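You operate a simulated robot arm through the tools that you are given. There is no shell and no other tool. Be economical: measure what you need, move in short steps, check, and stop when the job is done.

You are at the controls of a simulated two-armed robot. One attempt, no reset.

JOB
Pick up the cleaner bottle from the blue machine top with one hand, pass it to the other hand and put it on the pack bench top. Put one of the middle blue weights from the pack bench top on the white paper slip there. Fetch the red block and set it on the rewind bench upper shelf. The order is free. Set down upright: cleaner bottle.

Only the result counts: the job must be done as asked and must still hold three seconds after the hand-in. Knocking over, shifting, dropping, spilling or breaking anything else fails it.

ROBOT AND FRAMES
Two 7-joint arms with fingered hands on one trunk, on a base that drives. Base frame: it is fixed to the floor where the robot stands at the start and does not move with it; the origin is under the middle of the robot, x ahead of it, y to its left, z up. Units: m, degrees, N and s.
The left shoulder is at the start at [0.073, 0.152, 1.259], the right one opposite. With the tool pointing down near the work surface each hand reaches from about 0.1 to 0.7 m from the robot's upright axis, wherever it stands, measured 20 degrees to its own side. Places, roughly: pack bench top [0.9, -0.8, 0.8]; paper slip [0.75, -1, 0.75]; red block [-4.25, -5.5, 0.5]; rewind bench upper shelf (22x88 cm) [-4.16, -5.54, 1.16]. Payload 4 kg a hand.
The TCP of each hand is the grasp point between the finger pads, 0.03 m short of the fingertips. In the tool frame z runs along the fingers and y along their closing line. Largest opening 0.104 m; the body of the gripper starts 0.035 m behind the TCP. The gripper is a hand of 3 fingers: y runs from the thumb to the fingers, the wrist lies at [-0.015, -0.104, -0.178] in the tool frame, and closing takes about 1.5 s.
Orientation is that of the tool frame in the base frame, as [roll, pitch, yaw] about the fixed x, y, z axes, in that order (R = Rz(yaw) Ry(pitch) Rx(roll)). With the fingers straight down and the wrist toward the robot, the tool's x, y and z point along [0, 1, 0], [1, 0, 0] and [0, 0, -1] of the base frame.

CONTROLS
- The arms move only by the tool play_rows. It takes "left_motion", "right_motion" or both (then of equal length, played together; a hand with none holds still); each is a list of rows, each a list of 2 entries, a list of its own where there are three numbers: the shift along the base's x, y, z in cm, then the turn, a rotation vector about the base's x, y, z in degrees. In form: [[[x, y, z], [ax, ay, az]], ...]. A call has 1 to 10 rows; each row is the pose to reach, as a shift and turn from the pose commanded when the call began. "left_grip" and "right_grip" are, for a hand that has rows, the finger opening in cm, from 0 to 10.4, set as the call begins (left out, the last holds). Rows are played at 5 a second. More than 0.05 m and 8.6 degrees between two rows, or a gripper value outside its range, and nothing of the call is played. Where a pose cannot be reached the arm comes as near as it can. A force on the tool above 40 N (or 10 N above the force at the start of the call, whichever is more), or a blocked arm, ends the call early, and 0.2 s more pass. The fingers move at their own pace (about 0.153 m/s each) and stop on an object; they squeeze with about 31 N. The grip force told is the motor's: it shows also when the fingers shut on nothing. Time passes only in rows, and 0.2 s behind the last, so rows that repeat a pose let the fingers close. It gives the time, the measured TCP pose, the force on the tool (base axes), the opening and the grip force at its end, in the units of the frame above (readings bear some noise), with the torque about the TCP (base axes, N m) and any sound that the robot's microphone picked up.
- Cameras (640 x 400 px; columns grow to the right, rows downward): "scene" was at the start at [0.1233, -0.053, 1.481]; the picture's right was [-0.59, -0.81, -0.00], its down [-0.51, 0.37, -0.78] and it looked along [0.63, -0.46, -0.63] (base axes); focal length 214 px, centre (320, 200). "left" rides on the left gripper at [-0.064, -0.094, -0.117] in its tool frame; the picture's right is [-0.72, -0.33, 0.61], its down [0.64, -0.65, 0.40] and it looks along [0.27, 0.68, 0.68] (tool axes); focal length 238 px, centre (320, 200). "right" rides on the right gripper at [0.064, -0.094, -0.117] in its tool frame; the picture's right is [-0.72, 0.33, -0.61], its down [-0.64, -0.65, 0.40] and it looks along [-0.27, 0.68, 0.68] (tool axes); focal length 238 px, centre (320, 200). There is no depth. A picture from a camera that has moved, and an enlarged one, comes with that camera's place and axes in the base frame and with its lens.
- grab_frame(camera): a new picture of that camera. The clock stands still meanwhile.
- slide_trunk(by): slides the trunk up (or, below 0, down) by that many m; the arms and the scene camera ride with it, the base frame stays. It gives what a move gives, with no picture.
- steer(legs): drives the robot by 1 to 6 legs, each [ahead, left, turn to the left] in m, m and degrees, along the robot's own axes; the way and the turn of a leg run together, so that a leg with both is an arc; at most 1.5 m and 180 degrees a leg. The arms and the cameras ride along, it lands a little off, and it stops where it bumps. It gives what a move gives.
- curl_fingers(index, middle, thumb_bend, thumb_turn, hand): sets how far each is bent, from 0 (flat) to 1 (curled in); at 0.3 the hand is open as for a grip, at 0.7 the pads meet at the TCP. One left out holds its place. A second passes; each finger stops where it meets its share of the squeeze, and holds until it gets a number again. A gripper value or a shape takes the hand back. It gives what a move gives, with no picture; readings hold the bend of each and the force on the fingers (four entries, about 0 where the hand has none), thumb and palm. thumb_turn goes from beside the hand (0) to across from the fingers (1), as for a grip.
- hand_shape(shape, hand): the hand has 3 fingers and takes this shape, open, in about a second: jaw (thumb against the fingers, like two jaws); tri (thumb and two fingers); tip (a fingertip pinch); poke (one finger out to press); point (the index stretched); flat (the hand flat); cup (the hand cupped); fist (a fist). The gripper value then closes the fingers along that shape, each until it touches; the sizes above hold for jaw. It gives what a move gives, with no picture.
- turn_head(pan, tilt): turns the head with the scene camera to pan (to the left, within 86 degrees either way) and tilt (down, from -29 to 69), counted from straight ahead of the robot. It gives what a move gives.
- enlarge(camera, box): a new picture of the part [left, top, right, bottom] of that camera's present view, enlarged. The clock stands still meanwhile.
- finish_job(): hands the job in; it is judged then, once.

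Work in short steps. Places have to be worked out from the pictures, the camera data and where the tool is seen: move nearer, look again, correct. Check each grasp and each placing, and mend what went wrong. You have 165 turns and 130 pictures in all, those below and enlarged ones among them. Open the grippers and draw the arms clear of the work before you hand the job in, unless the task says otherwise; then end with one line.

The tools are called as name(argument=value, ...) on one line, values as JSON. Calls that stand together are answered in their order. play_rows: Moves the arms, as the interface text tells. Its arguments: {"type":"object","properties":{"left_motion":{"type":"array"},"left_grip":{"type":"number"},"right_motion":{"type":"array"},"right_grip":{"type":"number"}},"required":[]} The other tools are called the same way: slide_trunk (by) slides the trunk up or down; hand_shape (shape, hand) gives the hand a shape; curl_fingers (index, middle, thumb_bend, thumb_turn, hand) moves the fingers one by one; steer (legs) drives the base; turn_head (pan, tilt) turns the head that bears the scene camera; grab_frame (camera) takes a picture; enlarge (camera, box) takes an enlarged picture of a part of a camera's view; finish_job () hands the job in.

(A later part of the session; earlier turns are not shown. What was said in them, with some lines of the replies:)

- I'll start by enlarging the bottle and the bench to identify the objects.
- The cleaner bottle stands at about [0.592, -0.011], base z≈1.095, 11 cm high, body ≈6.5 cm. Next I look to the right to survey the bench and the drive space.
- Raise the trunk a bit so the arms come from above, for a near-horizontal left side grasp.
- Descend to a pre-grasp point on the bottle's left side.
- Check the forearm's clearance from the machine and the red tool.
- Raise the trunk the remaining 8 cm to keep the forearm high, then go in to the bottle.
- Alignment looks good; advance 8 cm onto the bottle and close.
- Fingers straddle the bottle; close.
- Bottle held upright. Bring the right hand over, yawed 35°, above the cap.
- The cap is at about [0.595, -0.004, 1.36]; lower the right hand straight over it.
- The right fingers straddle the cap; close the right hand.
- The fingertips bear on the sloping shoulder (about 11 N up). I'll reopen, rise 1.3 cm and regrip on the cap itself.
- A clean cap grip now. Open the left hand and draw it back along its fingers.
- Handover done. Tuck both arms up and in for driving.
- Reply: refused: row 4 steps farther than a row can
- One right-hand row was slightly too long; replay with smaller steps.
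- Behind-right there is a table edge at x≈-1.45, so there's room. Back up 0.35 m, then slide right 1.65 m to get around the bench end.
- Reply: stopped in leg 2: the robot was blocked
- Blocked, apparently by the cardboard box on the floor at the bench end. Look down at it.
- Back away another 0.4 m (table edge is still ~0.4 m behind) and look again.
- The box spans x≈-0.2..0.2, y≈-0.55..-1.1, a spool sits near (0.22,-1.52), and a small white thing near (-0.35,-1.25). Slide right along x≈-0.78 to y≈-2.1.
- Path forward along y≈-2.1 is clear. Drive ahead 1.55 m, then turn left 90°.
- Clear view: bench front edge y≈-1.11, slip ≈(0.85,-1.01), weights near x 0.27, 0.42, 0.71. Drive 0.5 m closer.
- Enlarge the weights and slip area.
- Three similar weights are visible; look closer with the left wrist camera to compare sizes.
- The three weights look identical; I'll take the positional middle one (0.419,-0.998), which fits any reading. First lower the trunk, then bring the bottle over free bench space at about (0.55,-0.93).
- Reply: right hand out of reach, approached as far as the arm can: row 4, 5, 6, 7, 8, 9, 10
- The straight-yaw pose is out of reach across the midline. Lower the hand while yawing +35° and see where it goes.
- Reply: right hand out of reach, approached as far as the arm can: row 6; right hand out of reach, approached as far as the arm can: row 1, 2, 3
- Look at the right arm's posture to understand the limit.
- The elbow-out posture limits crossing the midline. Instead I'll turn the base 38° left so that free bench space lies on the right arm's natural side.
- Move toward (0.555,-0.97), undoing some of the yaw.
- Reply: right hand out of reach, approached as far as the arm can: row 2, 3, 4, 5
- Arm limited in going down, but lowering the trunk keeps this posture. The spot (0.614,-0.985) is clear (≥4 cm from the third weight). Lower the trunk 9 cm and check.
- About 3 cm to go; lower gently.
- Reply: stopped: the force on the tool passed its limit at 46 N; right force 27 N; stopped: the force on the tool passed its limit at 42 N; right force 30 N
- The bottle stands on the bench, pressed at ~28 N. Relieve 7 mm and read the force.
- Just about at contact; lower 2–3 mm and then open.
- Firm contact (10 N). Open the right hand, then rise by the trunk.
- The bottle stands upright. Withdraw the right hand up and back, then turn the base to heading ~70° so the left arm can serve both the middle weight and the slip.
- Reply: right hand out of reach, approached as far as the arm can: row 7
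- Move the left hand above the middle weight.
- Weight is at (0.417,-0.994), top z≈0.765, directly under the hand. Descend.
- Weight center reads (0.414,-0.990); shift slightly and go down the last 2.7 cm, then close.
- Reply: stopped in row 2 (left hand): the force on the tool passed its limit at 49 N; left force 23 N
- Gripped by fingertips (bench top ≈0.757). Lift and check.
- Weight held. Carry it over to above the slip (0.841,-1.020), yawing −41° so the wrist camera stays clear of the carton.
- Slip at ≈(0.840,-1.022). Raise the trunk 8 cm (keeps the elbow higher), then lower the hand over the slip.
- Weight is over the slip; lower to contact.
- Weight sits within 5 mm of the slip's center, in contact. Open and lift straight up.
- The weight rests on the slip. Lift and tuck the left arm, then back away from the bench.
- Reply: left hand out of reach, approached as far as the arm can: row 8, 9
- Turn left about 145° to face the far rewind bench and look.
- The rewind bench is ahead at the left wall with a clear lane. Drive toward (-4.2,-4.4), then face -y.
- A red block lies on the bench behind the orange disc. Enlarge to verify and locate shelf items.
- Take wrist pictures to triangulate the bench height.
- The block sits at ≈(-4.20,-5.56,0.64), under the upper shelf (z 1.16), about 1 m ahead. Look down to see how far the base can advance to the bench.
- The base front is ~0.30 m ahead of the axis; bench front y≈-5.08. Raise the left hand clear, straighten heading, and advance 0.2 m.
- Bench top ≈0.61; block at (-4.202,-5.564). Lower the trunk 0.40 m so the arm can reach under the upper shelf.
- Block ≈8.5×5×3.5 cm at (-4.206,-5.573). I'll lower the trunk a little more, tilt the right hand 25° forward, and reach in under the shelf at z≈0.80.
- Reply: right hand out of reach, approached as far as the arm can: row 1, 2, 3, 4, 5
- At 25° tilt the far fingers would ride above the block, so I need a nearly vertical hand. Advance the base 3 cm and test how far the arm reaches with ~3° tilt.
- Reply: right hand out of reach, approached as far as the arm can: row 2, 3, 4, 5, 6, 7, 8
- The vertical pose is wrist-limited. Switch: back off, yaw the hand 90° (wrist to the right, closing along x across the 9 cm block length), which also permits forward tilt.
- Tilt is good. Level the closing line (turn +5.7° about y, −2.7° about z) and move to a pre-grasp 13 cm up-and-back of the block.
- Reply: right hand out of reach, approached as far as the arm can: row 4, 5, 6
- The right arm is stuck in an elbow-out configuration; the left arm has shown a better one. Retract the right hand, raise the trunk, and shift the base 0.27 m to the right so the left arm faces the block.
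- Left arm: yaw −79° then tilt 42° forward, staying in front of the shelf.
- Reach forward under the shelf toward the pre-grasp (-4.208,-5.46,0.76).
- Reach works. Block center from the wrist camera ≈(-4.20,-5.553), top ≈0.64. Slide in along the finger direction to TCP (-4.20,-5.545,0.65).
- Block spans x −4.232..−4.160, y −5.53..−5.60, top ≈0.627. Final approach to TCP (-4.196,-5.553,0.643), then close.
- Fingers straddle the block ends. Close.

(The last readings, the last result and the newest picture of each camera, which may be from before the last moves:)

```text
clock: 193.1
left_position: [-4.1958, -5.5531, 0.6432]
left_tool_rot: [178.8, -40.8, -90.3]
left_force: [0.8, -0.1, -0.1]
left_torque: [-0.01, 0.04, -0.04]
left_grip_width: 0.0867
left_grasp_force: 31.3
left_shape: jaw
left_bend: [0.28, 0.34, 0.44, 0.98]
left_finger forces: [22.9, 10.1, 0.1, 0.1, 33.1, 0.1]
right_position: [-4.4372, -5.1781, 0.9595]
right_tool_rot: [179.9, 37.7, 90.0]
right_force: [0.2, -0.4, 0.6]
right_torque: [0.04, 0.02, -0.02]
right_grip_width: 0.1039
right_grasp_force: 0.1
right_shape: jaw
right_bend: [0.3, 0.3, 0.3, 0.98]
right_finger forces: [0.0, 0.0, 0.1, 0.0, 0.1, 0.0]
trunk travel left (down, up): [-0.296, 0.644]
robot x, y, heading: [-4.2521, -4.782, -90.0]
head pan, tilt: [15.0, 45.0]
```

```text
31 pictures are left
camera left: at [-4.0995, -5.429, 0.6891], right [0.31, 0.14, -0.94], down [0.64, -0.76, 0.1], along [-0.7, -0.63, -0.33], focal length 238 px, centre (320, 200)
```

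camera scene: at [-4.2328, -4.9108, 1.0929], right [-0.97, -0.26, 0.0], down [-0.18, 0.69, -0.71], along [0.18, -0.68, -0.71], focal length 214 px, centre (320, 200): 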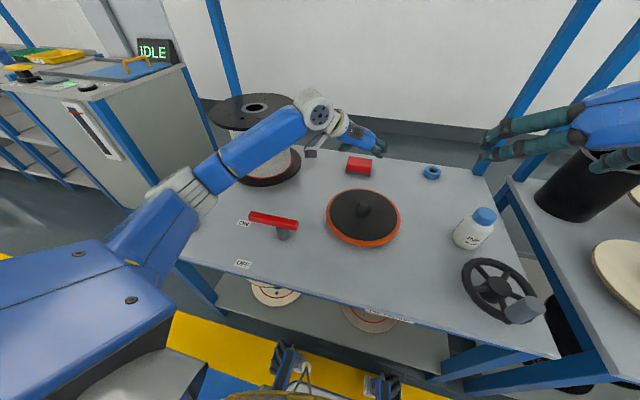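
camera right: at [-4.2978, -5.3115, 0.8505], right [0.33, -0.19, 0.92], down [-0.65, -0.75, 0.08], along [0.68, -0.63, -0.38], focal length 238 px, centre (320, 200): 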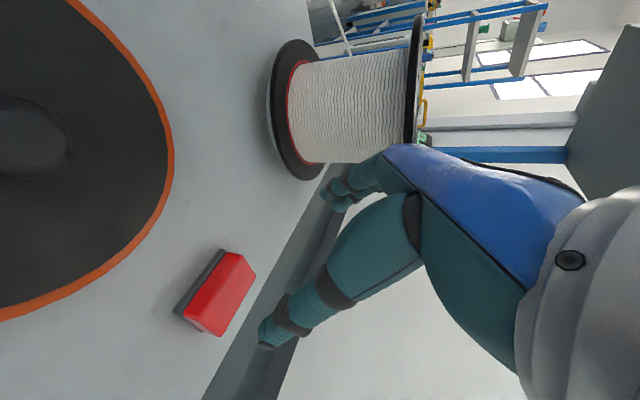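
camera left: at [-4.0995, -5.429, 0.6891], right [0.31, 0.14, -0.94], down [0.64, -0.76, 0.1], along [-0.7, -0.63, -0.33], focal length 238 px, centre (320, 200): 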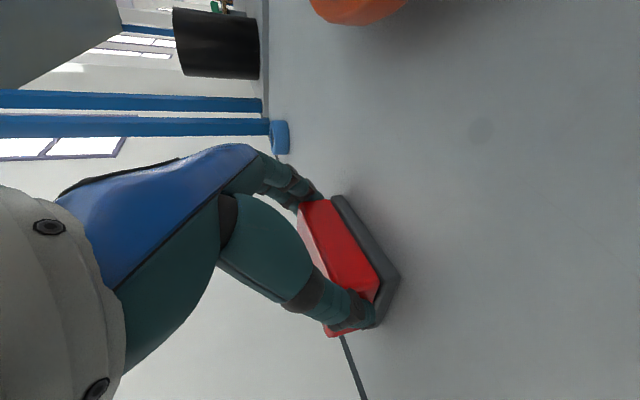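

Gripped at 8.7 cm with ~31 N. Lift 10 cm and check.

play_rows(left_motion=[[[0, 0, 1.5], [0, 0, 0]], [[0, 0, 3], [0, 0, 0]], [[0, 0.5, 6], [0, 0, 0]], [[0, 1, 9], [0, 0, 0]], [[0, 2, 12], [0, 0, 0]]])

grab_frame(camera="left")

enlarge(camera="scene", box=[280, 80, 440, 200])

```text
clock: 194.2
left_position: [-4.1966, -5.5349, 0.7669]
left_tool_rot: [178.9, -40.8, -90.3]
left_force: [0.2, -0.1, -1.0]
left_torque: [0.01, 0.0, 0.02]
left_grip_width: 0.0865
left_grasp_force: 30.7
left_shape: jaw
left_bend: [0.28, 0.34, 0.44, 0.98]
left_finger forces: [22.9, 10.2, 0.1, 0.0, 33.1, 0.0]
right_position: [-4.4358, -5.1787, 0.9602]
right_tool_rot: [179.8, 37.9, 89.9]
right_force: [-0.2, 0.4, -0.1]
right_torque: [0.04, -0.02, -0.01]
right_grip_width: 0.1039
right_grasp_force: 0.1
right_shape: jaw
right_bend: [0.3, 0.3, 0.3, 0.98]
right_finger forces: [0.0, 0.0, 0.1, 0.1, 0.0, 0.0]
trunk travel left (down, up): [-0.296, 0.644]
robot x, y, heading: [-4.254, -4.7806, -90.0]
head pan, tilt: [15.0, 45.0]
```

```text
30 pictures are left
camera left: at [-4.1014, -5.4107, 0.811], right [0.31, 0.14, -0.94], down [0.64, -0.76, 0.1], along [-0.7, -0.63, -0.33], focal length 238 px, centre (320, 200)
```

left: 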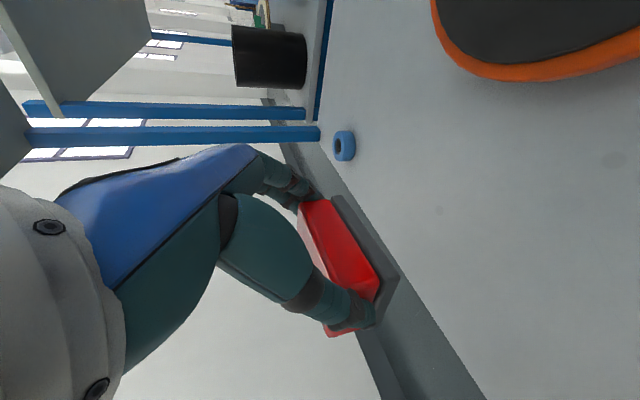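

```text
3.33 times, centred on (360, 140) of scene
camera zoom: at [-4.2332, -4.9097, 1.093], right [-0.97, -0.26, 0.0], down [-0.18, 0.68, -0.71], along [0.18, -0.68, -0.71], focal length 715 px, centre (187, 400)
```

zoom: 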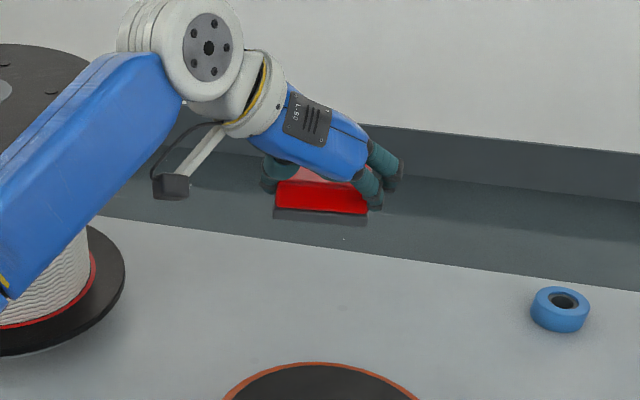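

The whole block is held level. Retract from under the shelf, then raise the trunk.

play_rows(left_motion=[[[0, 4, 0], [0, 0, 0]], [[0, 8, 0], [0, 0, 0]], [[0, 12, 1], [0, 0, 0]], [[0, 16, 2], [0, 0, 0]], [[0, 20, 4], [0, 0, 0]], [[0, 24, 6], [0, 0, 0]], [[0, 28, 8], [0, 0, 0]], [[0, 31, 10], [0, 0, 0]]])

slide_trunk(by=0.5)

turn_head(pan=10, tilt=45)

grab_frame(camera="scene")

grab_frame(camera="left")

```text
clock: 196.1
left_position: [-4.1949, -5.2216, 0.8643]
left_tool_rot: [178.7, -40.8, -90.2]
left_force: [-0.5, -0.3, -0.3]
left_torque: [0.0, 0.04, 0.02]
left_grip_width: 0.0863
left_grasp_force: 30.7
left_shape: jaw
left_bend: [0.28, 0.34, 0.44, 0.98]
left_finger forces: [22.8, 10.3, 0.0, 0.0, 33.2, 0.0]
right_position: [-4.4361, -5.1789, 0.9599]
right_tool_rot: [179.9, 37.9, 89.8]
right_force: [-0.7, 0.2, -0.3]
right_torque: [-0.04, 0.01, 0.01]
right_grip_width: 0.1038
right_grasp_force: 0.0
right_shape: jaw
right_bend: [0.3, 0.3, 0.3, 0.98]
right_finger forces: [0.0, 0.0, 0.0, 0.1, 0.0, 0.1]
trunk travel left (down, up): [-0.296, 0.644]
robot x, y, heading: [-4.2525, -4.7801, -90.0]
head pan, tilt: [15.0, 45.0]
```

```text
refused: 0.5 is not a number from -0.4 to 0.4
```

```text
clock: 196.7
left_position: [-4.1949, -5.2231, 0.8643]
left_tool_rot: [178.6, -40.8, -90.2]
left_force: [-0.7, 0.2, -0.7]
left_torque: [0.03, -0.03, -0.04]
left_grip_width: 0.0862
left_grasp_force: 30.7
left_shape: jaw
left_bend: [0.28, 0.34, 0.44, 0.98]
left_finger forces: [22.8, 10.3, 0.1, 0.1, 33.2, 0.0]
right_position: [-4.4365, -5.1785, 0.9597]
right_tool_rot: [179.9, 37.9, 90.0]
right_force: [-1.2, 0.0, -0.2]
right_torque: [0.01, 0.05, 0.01]
right_grip_width: 0.1038
right_grasp_force: 0.0
right_shape: jaw
right_bend: [0.3, 0.3, 0.3, 0.98]
right_finger forces: [0.0, 0.1, 0.1, 0.1, 0.0, 0.0]
trunk travel left (down, up): [-0.296, 0.644]
robot x, y, heading: [-4.2518, -4.7766, -90.0]
head pan, tilt: [10.0, 45.0]
```

```text
28 pictures are left
camera scene: at [-4.2395, -4.9113, 1.093], right [-0.98, -0.17, 0.0], down [-0.12, 0.7, -0.71], along [0.12, -0.7, -0.71], focal length 214 px, centre (320, 200)
```

scene: 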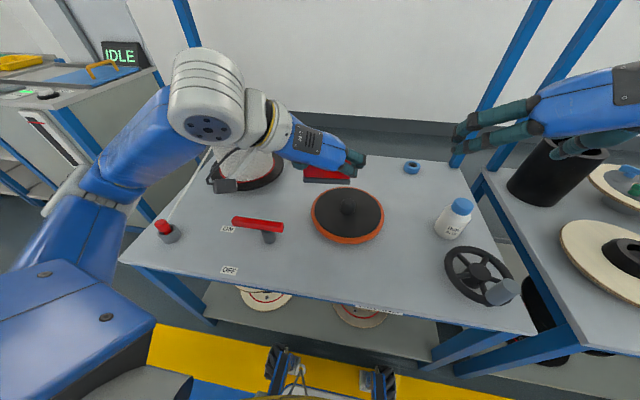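

```text
27 pictures are left
camera left: at [-4.0987, -5.0995, 0.9102], right [0.31, 0.14, -0.94], down [0.64, -0.76, 0.1], along [-0.7, -0.63, -0.33], focal length 238 px, centre (320, 200)
```

left: 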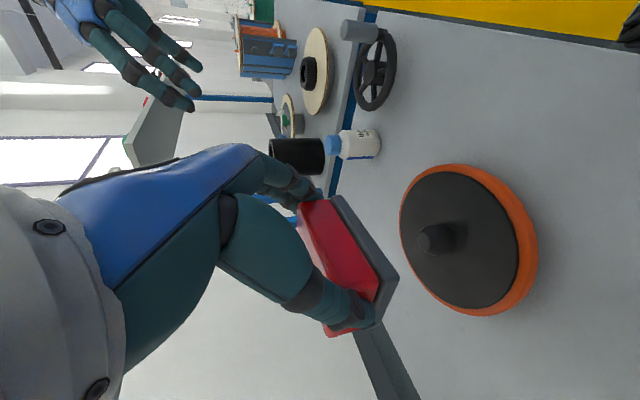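

Raise in two slides and view the upper shelf.

slide_trunk(by=0.4)

slide_trunk(by=0.1)

grab_frame(camera="scene")

grab_frame(camera="left")

```text
clock: 200.5
left_position: [-4.194, -5.2236, 1.2656]
left_tool_rot: [178.7, -40.7, -90.3]
left_force: [0.8, 0.2, -0.4]
left_torque: [0.03, 0.02, -0.05]
left_grip_width: 0.0865
left_grasp_force: 31.1
left_shape: jaw
left_bend: [0.28, 0.34, 0.44, 0.98]
left_finger forces: [22.9, 10.4, 0.0, 0.0, 33.3, 0.0]
right_position: [-4.4353, -5.1794, 1.3604]
right_tool_rot: [180.0, 37.8, 90.0]
right_force: [-0.3, 0.5, 0.1]
right_torque: [-0.01, 0.05, 0.02]
right_grip_width: 0.1038
right_grasp_force: 0.0
right_shape: jaw
right_bend: [0.3, 0.3, 0.3, 0.98]
right_finger forces: [0.1, 0.0, 0.1, 0.1, 0.0, 0.1]
trunk travel left (down, up): [-0.696, 0.244]
robot x, y, heading: [-4.2545, -4.7796, -90.0]
head pan, tilt: [10.0, 45.0]
```

```text
clock: 201.9
left_position: [-4.1966, -5.2233, 1.3655]
left_tool_rot: [178.7, -40.6, -90.1]
left_force: [0.2, 0.3, -0.9]
left_torque: [0.03, 0.01, -0.03]
left_grip_width: 0.0863
left_grasp_force: 30.8
left_shape: jaw
left_bend: [0.28, 0.34, 0.44, 0.98]
left_finger forces: [22.9, 10.3, 0.0, 0.0, 33.3, 0.1]
right_position: [-4.4375, -5.1794, 1.4595]
right_tool_rot: [179.9, 37.8, 90.0]
right_force: [-0.1, -0.2, 0.8]
right_torque: [-0.01, 0.0, -0.02]
right_grip_width: 0.104
right_grasp_force: 0.1
right_shape: jaw
right_bend: [0.3, 0.3, 0.3, 0.98]
right_finger forces: [0.0, 0.1, 0.0, 0.0, 0.1, 0.0]
trunk travel left (down, up): [-0.796, 0.144]
robot x, y, heading: [-4.2561, -4.7794, -90.2]
head pan, tilt: [10.0, 45.0]
```

```text
26 pictures are left
camera scene: at [-4.2398, -4.9121, 1.593], right [-0.99, -0.17, 0.0], down [-0.12, 0.7, -0.71], along [0.12, -0.7, -0.71], focal length 214 px, centre (320, 200)
```

scene: 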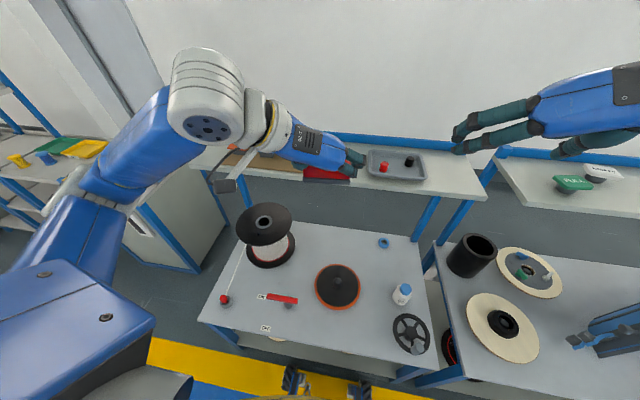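

```text
25 pictures are left
camera left: at [-4.099, -5.0999, 1.4103], right [0.31, 0.14, -0.94], down [0.64, -0.76, 0.1], along [-0.7, -0.63, -0.33], focal length 238 px, centre (320, 200)
```

left: 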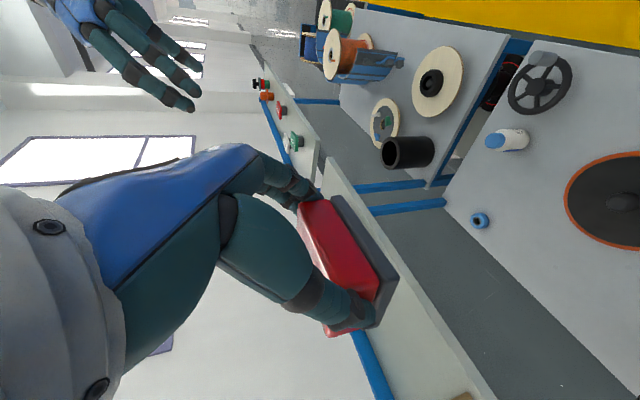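

The gap between clamp board and tray is x≈-4.10..-4.31. Move the block forward over it at about z 1.28.

play_rows(left_motion=[[[-0.3, -3, -2], [0, 0, 0]], [[-0.6, -7, -4], [0, 0, 0]], [[-0.9, -11.5, -5], [0, 0, 0]], [[-1.2, -16, -6], [0, 0, 0]], [[-1.4, -20.5, -7], [0, 0, 0]], [[-1.4, -25, -8], [0, 0, 0]], [[-1.4, -27.7, -8], [0, 0, 0]]])

turn_head(pan=8, tilt=30)

grab_frame(camera="left")

enlarge(camera="scene", box=[200, 120, 440, 270])

```text
clock: 203.5
left_position: [-4.2102, -5.5014, 1.2848]
left_tool_rot: [178.8, -40.6, -90.3]
left_force: [0.5, -1.2, -1.0]
left_torque: [0.08, -0.03, -0.02]
left_grip_width: 0.0865
left_grasp_force: 31.1
left_shape: jaw
left_bend: [0.28, 0.34, 0.45, 0.98]
left_finger forces: [22.9, 10.3, 0.1, 0.1, 33.2, 0.0]
right_position: [-4.4376, -5.179, 1.459]
right_tool_rot: [179.9, 37.8, 89.9]
right_force: [-0.1, 0.8, 0.7]
right_torque: [-0.01, 0.03, -0.05]
right_grip_width: 0.1038
right_grasp_force: 0.1
right_shape: jaw
right_bend: [0.3, 0.3, 0.3, 0.98]
right_finger forces: [0.0, 0.1, 0.0, 0.1, 0.0, 0.1]
trunk travel left (down, up): [-0.796, 0.144]
robot x, y, heading: [-4.2527, -4.7776, -90.3]
head pan, tilt: [10.0, 45.0]
```

```text
clock: 204.2
left_position: [-4.2085, -5.5009, 1.2866]
left_tool_rot: [178.8, -40.7, -90.3]
left_force: [-0.3, 0.0, -1.3]
left_torque: [0.01, -0.01, 0.0]
left_grip_width: 0.0862
left_grasp_force: 31.0
left_shape: jaw
left_bend: [0.28, 0.34, 0.45, 0.98]
left_finger forces: [22.7, 10.4, 0.0, 0.0, 33.2, 0.0]
right_position: [-4.4365, -5.178, 1.4603]
right_tool_rot: [179.9, 37.8, 89.9]
right_force: [-0.2, -0.4, -0.1]
right_torque: [-0.01, -0.02, 0.01]
right_grip_width: 0.104
right_grasp_force: 0.1
right_shape: jaw
right_bend: [0.3, 0.3, 0.3, 0.98]
right_finger forces: [0.0, 0.0, 0.0, 0.1, 0.0, 0.0]
trunk travel left (down, up): [-0.796, 0.144]
robot x, y, heading: [-4.2518, -4.782, -90.1]
head pan, tilt: [8.0, 30.0]
```

```text
24 pictures are left
camera left: at [-4.1123, -5.3775, 1.3319], right [0.31, 0.14, -0.94], down [0.64, -0.76, 0.1], along [-0.7, -0.63, -0.33], focal length 238 px, centre (320, 200)
```

left: 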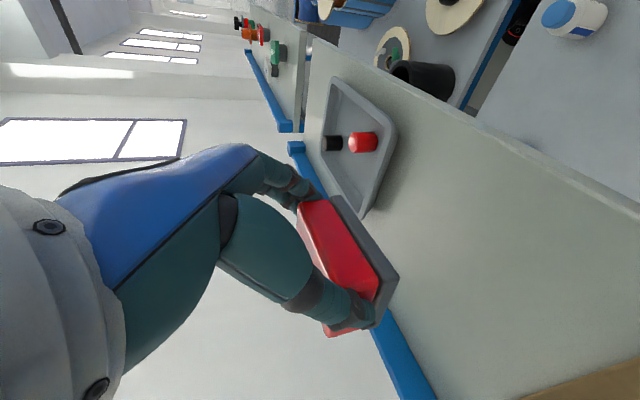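

```text
2.67 times, centred on (320, 195) of scene
camera zoom: at [-4.242, -4.9229, 1.6155], right [-0.99, -0.14, 0.0], down [-0.07, 0.5, -0.86], along [0.12, -0.86, -0.5], focal length 572 px, centre (320, 213)
```

zoom: 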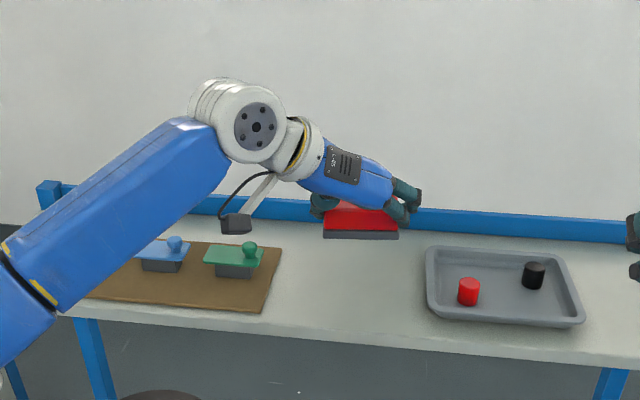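

Block is above the free gap. Lower 6.5 cm, then slow steps.

play_rows(left_motion=[[[0.5, 0, -2.5], [0, 0, 0]], [[0.7, 0, -5], [0, 0, 0]], [[0.7, 0, -6.8], [0, 0, 0]]])

enlarge(camera="scene", box=[200, 120, 440, 270])

```text
clock: 205.0
left_position: [-4.2009, -5.5019, 1.2161]
left_tool_rot: [178.7, -40.8, -90.2]
left_force: [-1.0, -0.1, -0.9]
left_torque: [0.0, -0.02, 0.0]
left_grip_width: 0.0863
left_grasp_force: 30.8
left_shape: jaw
left_bend: [0.28, 0.34, 0.45, 0.98]
left_finger forces: [22.8, 10.3, 0.0, 0.1, 33.2, 0.0]
right_position: [-4.4364, -5.179, 1.4604]
right_tool_rot: [179.9, 37.7, 90.0]
right_force: [-0.4, -0.2, -0.2]
right_torque: [0.0, -0.02, -0.03]
right_grip_width: 0.1038
right_grasp_force: 0.0
right_shape: jaw
right_bend: [0.3, 0.3, 0.3, 0.98]
right_finger forces: [0.1, 0.1, 0.0, 0.0, 0.0, 0.0]
trunk travel left (down, up): [-0.796, 0.144]
robot x, y, heading: [-4.2518, -4.7811, -90.1]
head pan, tilt: [8.0, 30.0]
```

```text
2.67 times, centred on (320, 195) of scene
camera zoom: at [-4.2416, -4.9227, 1.6156], right [-0.99, -0.14, 0.0], down [-0.07, 0.5, -0.86], along [0.12, -0.86, -0.5], focal length 572 px, centre (320, 213)
```

zoom: 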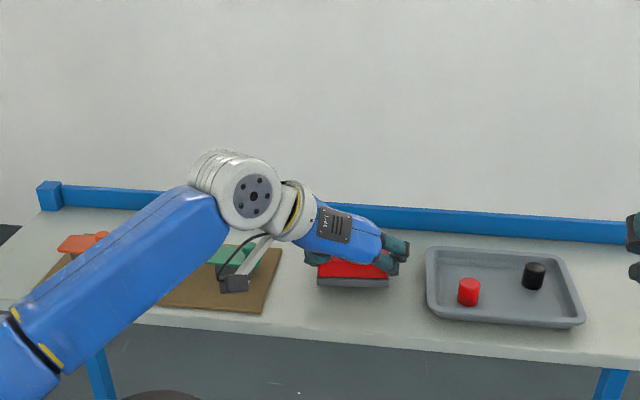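

play_rows(left_motion=[[[0, 0, -0.7], [0, 0, 0]], [[0, 0, -1.1], [0, 0, 0]]])

play_rows(left_motion=[[[0, 0, -0.3], [0, 0, 0]], [[0, 0, -0.3], [0, 0, 0]]])

```text
clock: 205.6
left_position: [-4.2017, -5.5012, 1.2065]
left_tool_rot: [178.8, -40.7, -90.2]
left_force: [-0.2, -0.1, -0.8]
left_torque: [0.01, 0.01, 0.01]
left_grip_width: 0.0863
left_grasp_force: 30.7
left_shape: jaw
left_bend: [0.28, 0.34, 0.45, 0.98]
left_finger forces: [22.7, 10.3, 0.1, 0.0, 33.2, 0.0]
right_position: [-4.4373, -5.1792, 1.4612]
right_tool_rot: [179.9, 37.9, 89.9]
right_force: [0.5, -0.3, -0.1]
right_torque: [-0.01, -0.02, -0.01]
right_grip_width: 0.104
right_grasp_force: 0.0
right_shape: jaw
right_bend: [0.3, 0.3, 0.3, 0.98]
right_finger forces: [0.0, 0.0, 0.0, 0.0, 0.0, 0.1]
trunk travel left (down, up): [-0.796, 0.144]
robot x, y, heading: [-4.2536, -4.7814, -90.0]
head pan, tilt: [8.0, 30.0]
```

```text
clock: 206.2
left_position: [-4.2018, -5.5005, 1.2023]
left_tool_rot: [178.9, -40.8, -90.3]
left_force: [-0.2, 1.2, -0.3]
left_torque: [-0.04, 0.04, 0.04]
left_grip_width: 0.0863
left_grasp_force: 31.2
left_shape: jaw
left_bend: [0.28, 0.34, 0.45, 0.98]
left_finger forces: [22.7, 10.3, 0.1, 0.0, 33.3, 0.0]
right_position: [-4.4367, -5.1796, 1.4608]
right_tool_rot: [179.8, 37.9, 89.8]
right_force: [0.3, -1.2, 0.8]
right_torque: [0.0, 0.0, -0.01]
right_grip_width: 0.104
right_grasp_force: 0.1
right_shape: jaw
right_bend: [0.3, 0.3, 0.3, 0.98]
right_finger forces: [0.0, 0.0, 0.0, 0.0, 0.0, 0.1]
trunk travel left (down, up): [-0.796, 0.144]
robot x, y, heading: [-4.2575, -4.7802, -90.3]
head pan, tilt: [8.0, 30.0]
```

No contact yet; continue in 3 mm steps.

play_rows(left_motion=[[[0, 0, -0.3], [0, 0, 0]], [[0, 0, -0.3], [0, 0, 0]]])

play_rows(left_motion=[[[0, 0, -0.3], [0, 0, 0]], [[0, 0, -0.3], [0, 0, 0]]])

```text
clock: 206.8
left_position: [-4.2022, -5.5006, 1.202]
left_tool_rot: [178.7, -40.9, -90.1]
left_force: [0.9, 0.8, 7.2]
left_torque: [-0.07, 0.09, 0.05]
left_grip_width: 0.086
left_grasp_force: 30.4
left_shape: jaw
left_bend: [0.28, 0.34, 0.45, 0.99]
left_finger forces: [22.3, 10.5, 0.0, 0.0, 33.6, 0.0]
right_position: [-4.4372, -5.1763, 1.4608]
right_tool_rot: [179.9, 37.9, 89.8]
right_force: [-1.1, 0.0, 0.0]
right_torque: [0.01, 0.03, 0.03]
right_grip_width: 0.104
right_grasp_force: 0.0
right_shape: jaw
right_bend: [0.3, 0.3, 0.3, 0.98]
right_finger forces: [0.0, 0.1, 0.0, 0.1, 0.0, 0.1]
trunk travel left (down, up): [-0.796, 0.144]
robot x, y, heading: [-4.253, -4.7807, -90.3]
head pan, tilt: [8.0, 30.0]
```

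```text
clock: 207.4
left_position: [-4.2029, -5.4989, 1.1999]
left_tool_rot: [178.6, -41.1, -90.0]
left_force: [0.4, -1.6, 16.3]
left_torque: [-0.13, 0.26, 0.1]
left_grip_width: 0.0858
left_grasp_force: 31.2
left_shape: jaw
left_bend: [0.28, 0.34, 0.45, 1.0]
left_finger forces: [22.0, 10.9, 0.0, 0.1, 33.9, 0.1]
right_position: [-4.4369, -5.1748, 1.461]
right_tool_rot: [179.8, 37.9, 89.9]
right_force: [0.3, -0.5, -0.4]
right_torque: [-0.02, 0.01, 0.05]
right_grip_width: 0.1038
right_grasp_force: 0.0
right_shape: jaw
right_bend: [0.3, 0.3, 0.3, 0.98]
right_finger forces: [0.0, 0.0, 0.1, 0.1, 0.0, 0.0]
trunk travel left (down, up): [-0.796, 0.144]
robot x, y, heading: [-4.2504, -4.7763, -90.1]
head pan, tilt: [8.0, 30.0]
```

Contact with the shelf (16 N). Open and withdraw back along the finger direction.

play_rows(left_motion=[[[0, 0, 0.2], [0, 0, 0]], [[0, 0, 0.2], [0, 0, 0]], [[0, 0, 0.2], [0, 0, 0]], [[0, 0, 0.2], [0, 0, 0]], [[0, 0, 0.2], [0, 0, 0]], [[0, 0, 0.2], [0, 0, 0]], [[0, 0, 0.2], [0, 0, 0]]], left_grip=10.4)

grab_frame(camera="left")

```text
clock: 209.0
left_position: [-4.2021, -5.502, 1.1994]
left_tool_rot: [178.8, -40.9, -90.4]
left_force: [-0.4, 0.1, 0.2]
left_torque: [0.03, -0.03, 0.04]
left_grip_width: 0.1035
left_grasp_force: 0.1
left_shape: jaw
left_bend: [0.3, 0.3, 0.3, 0.98]
left_finger forces: [0.0, 0.0, 0.1, 0.0, 0.0, 0.0]
right_position: [-4.437, -5.1792, 1.4605]
right_tool_rot: [179.9, 37.8, 89.9]
right_force: [0.0, 0.1, -0.2]
right_torque: [0.01, 0.0, 0.0]
right_grip_width: 0.1038
right_grasp_force: 0.0
right_shape: jaw
right_bend: [0.3, 0.3, 0.3, 0.98]
right_finger forces: [0.0, 0.0, 0.0, 0.0, 0.0, 0.0]
trunk travel left (down, up): [-0.796, 0.144]
robot x, y, heading: [-4.2524, -4.776, -90.0]
head pan, tilt: [8.0, 30.0]
```

```text
21 pictures are left
camera left: at [-4.1056, -5.3767, 1.2445], right [0.31, 0.14, -0.94], down [0.64, -0.76, 0.1], along [-0.7, -0.63, -0.33], focal length 238 px, centre (320, 200)
```

left: 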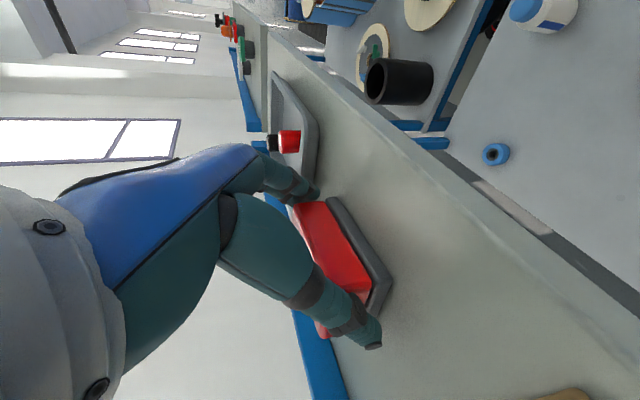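

Released. Withdraw along −finger direction in small steps.

play_rows(left_motion=[[[0, 0.7, 0.9], [0, 0, 0]], [[0, 2, 2.5], [0, 0, 0]], [[0, 4.5, 5.5], [0, 0, 0]], [[0, 7.5, 8.5], [0, 0, 0]], [[0, 10.5, 11.5], [0, 0, 0]], [[0, 14.5, 13.5], [0, 0, 0]], [[0, 19, 14.5], [0, 0, 0]], [[0, 23, 15], [0, 0, 0]]])

grab_frame(camera="scene")

enlarge(camera="scene", box=[200, 120, 440, 270])

```text
clock: 210.8
left_position: [-4.2022, -5.2682, 1.3502]
left_tool_rot: [178.6, -40.7, -90.1]
left_force: [0.3, 0.6, -0.5]
left_torque: [-0.02, 0.02, 0.02]
left_grip_width: 0.1037
left_grasp_force: 0.1
left_shape: jaw
left_bend: [0.3, 0.3, 0.3, 0.98]
left_finger forces: [0.0, 0.0, 0.0, 0.1, 0.0, 0.0]
right_position: [-4.4362, -5.1772, 1.4607]
right_tool_rot: [-180.0, 37.9, 90.1]
right_force: [-0.6, 0.0, -0.4]
right_torque: [-0.01, 0.01, 0.01]
right_grip_width: 0.104
right_grasp_force: 0.0
right_shape: jaw
right_bend: [0.3, 0.3, 0.3, 0.98]
right_finger forces: [0.0, 0.0, 0.0, 0.0, 0.0, 0.0]
trunk travel left (down, up): [-0.796, 0.144]
robot x, y, heading: [-4.2524, -4.7808, -90.2]
head pan, tilt: [8.0, 30.0]
```

```text
20 pictures are left
camera scene: at [-4.2407, -4.9196, 1.6158], right [-0.99, -0.14, 0.0], down [-0.07, 0.5, -0.87], along [0.12, -0.86, -0.5], focal length 214 px, centre (320, 200)
```

scene: 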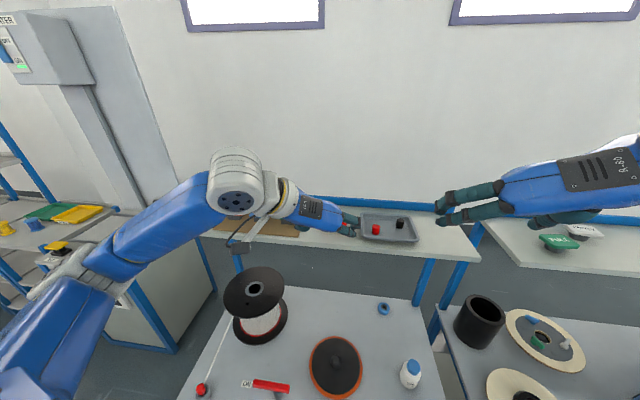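

```text
2.67 times, centred on (320, 195) of scene
camera zoom: at [-4.2407, -4.9196, 1.6158], right [-0.99, -0.14, 0.0], down [-0.07, 0.5, -0.87], along [0.12, -0.86, -0.5], focal length 572 px, centre (320, 213)
```

zoom: 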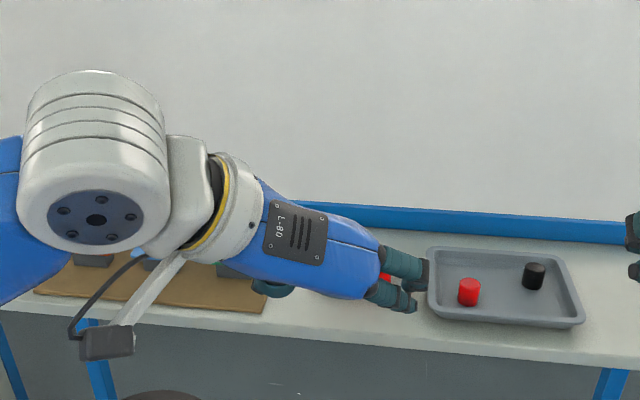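

Back the base off half a metre so the shelf can be seen clearly.

steer(legs=[[-0.5, 0, 0]])

play_rows(left_motion=[[[4, 0, 2], [0, 0, 0]], [[8, 0, 4], [0, 0, 0]], [[12, 0, 6], [0, 0, 0]], [[16, 0, 8], [0, 0, 0]]])

enlarge(camera="scene", box=[200, 120, 440, 270])

```text
clock: 213.8
left_position: [-4.1999, -4.7643, 1.3477]
left_tool_rot: [178.6, -40.6, -89.7]
left_force: [0.0, -0.7, 0.1]
left_torque: [-0.03, -0.01, 0.03]
left_grip_width: 0.1038
left_grasp_force: 0.1
left_shape: jaw
left_bend: [0.3, 0.3, 0.3, 0.98]
left_finger forces: [0.0, 0.1, 0.1, 0.0, 0.0, 0.0]
right_position: [-4.4335, -4.6753, 1.4578]
right_tool_rot: [180.0, 37.6, 90.4]
right_force: [0.1, -0.9, 0.8]
right_torque: [0.0, -0.05, -0.02]
right_grip_width: 0.104
right_grasp_force: 0.0
right_shape: jaw
right_bend: [0.3, 0.3, 0.3, 0.98]
right_finger forces: [0.0, 0.0, 0.0, 0.0, 0.0, 0.0]
trunk travel left (down, up): [-0.796, 0.144]
robot x, y, heading: [-4.2559, -4.2698, -89.5]
head pan, tilt: [8.0, 30.0]
```

```text
clock: 214.8
left_position: [-4.0402, -4.759, 1.4307]
left_tool_rot: [178.6, -40.9, -89.6]
left_force: [0.2, -0.1, 0.4]
left_torque: [-0.03, -0.01, 0.02]
left_grip_width: 0.1036
left_grasp_force: 0.0
left_shape: jaw
left_bend: [0.3, 0.3, 0.3, 0.98]
left_finger forces: [0.1, 0.1, 0.0, 0.1, 0.0, 0.1]
right_position: [-4.4328, -4.6696, 1.4611]
right_tool_rot: [-179.9, 37.9, 90.6]
right_force: [0.8, 0.3, 0.2]
right_torque: [0.01, 0.01, -0.01]
right_grip_width: 0.1041
right_grasp_force: 0.0
right_shape: jaw
right_bend: [0.3, 0.3, 0.3, 0.98]
right_finger forces: [0.1, 0.1, 0.0, 0.0, 0.1, 0.0]
trunk travel left (down, up): [-0.796, 0.144]
robot x, y, heading: [-4.2553, -4.2678, -89.7]
head pan, tilt: [8.0, 30.0]
```

```text
2.67 times, centred on (320, 195) of scene
camera zoom: at [-4.2391, -4.411, 1.6158], right [-0.99, -0.15, 0.0], down [-0.07, 0.5, -0.87], along [0.13, -0.86, -0.5], focal length 572 px, centre (320, 213)
```

zoom: 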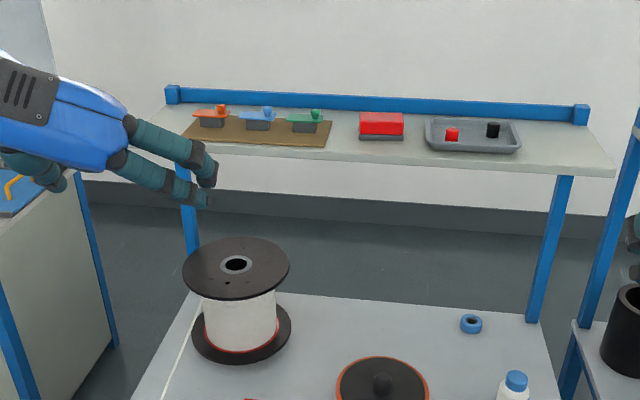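

The block rests flat on the upper shelf with its neighbours undisturbed. The bottle and the weight were both checked after release, and both hands are open and clear, so I hand in.

finish_job()

```text
The job is handed in.
```

I've handed the job in: the cleaner bottle is upright on the pack bench after a left-to-right handover, a blue weight is on the paper slip, and the red block is on the rewind bench upper shelf. The three blue weights looked the same size, so I used the one that was in the middle by position. Early on, the base stopped against something, probably the cardboard box on the floor by the pack bench, and I couldn't confirm whether the box moved.
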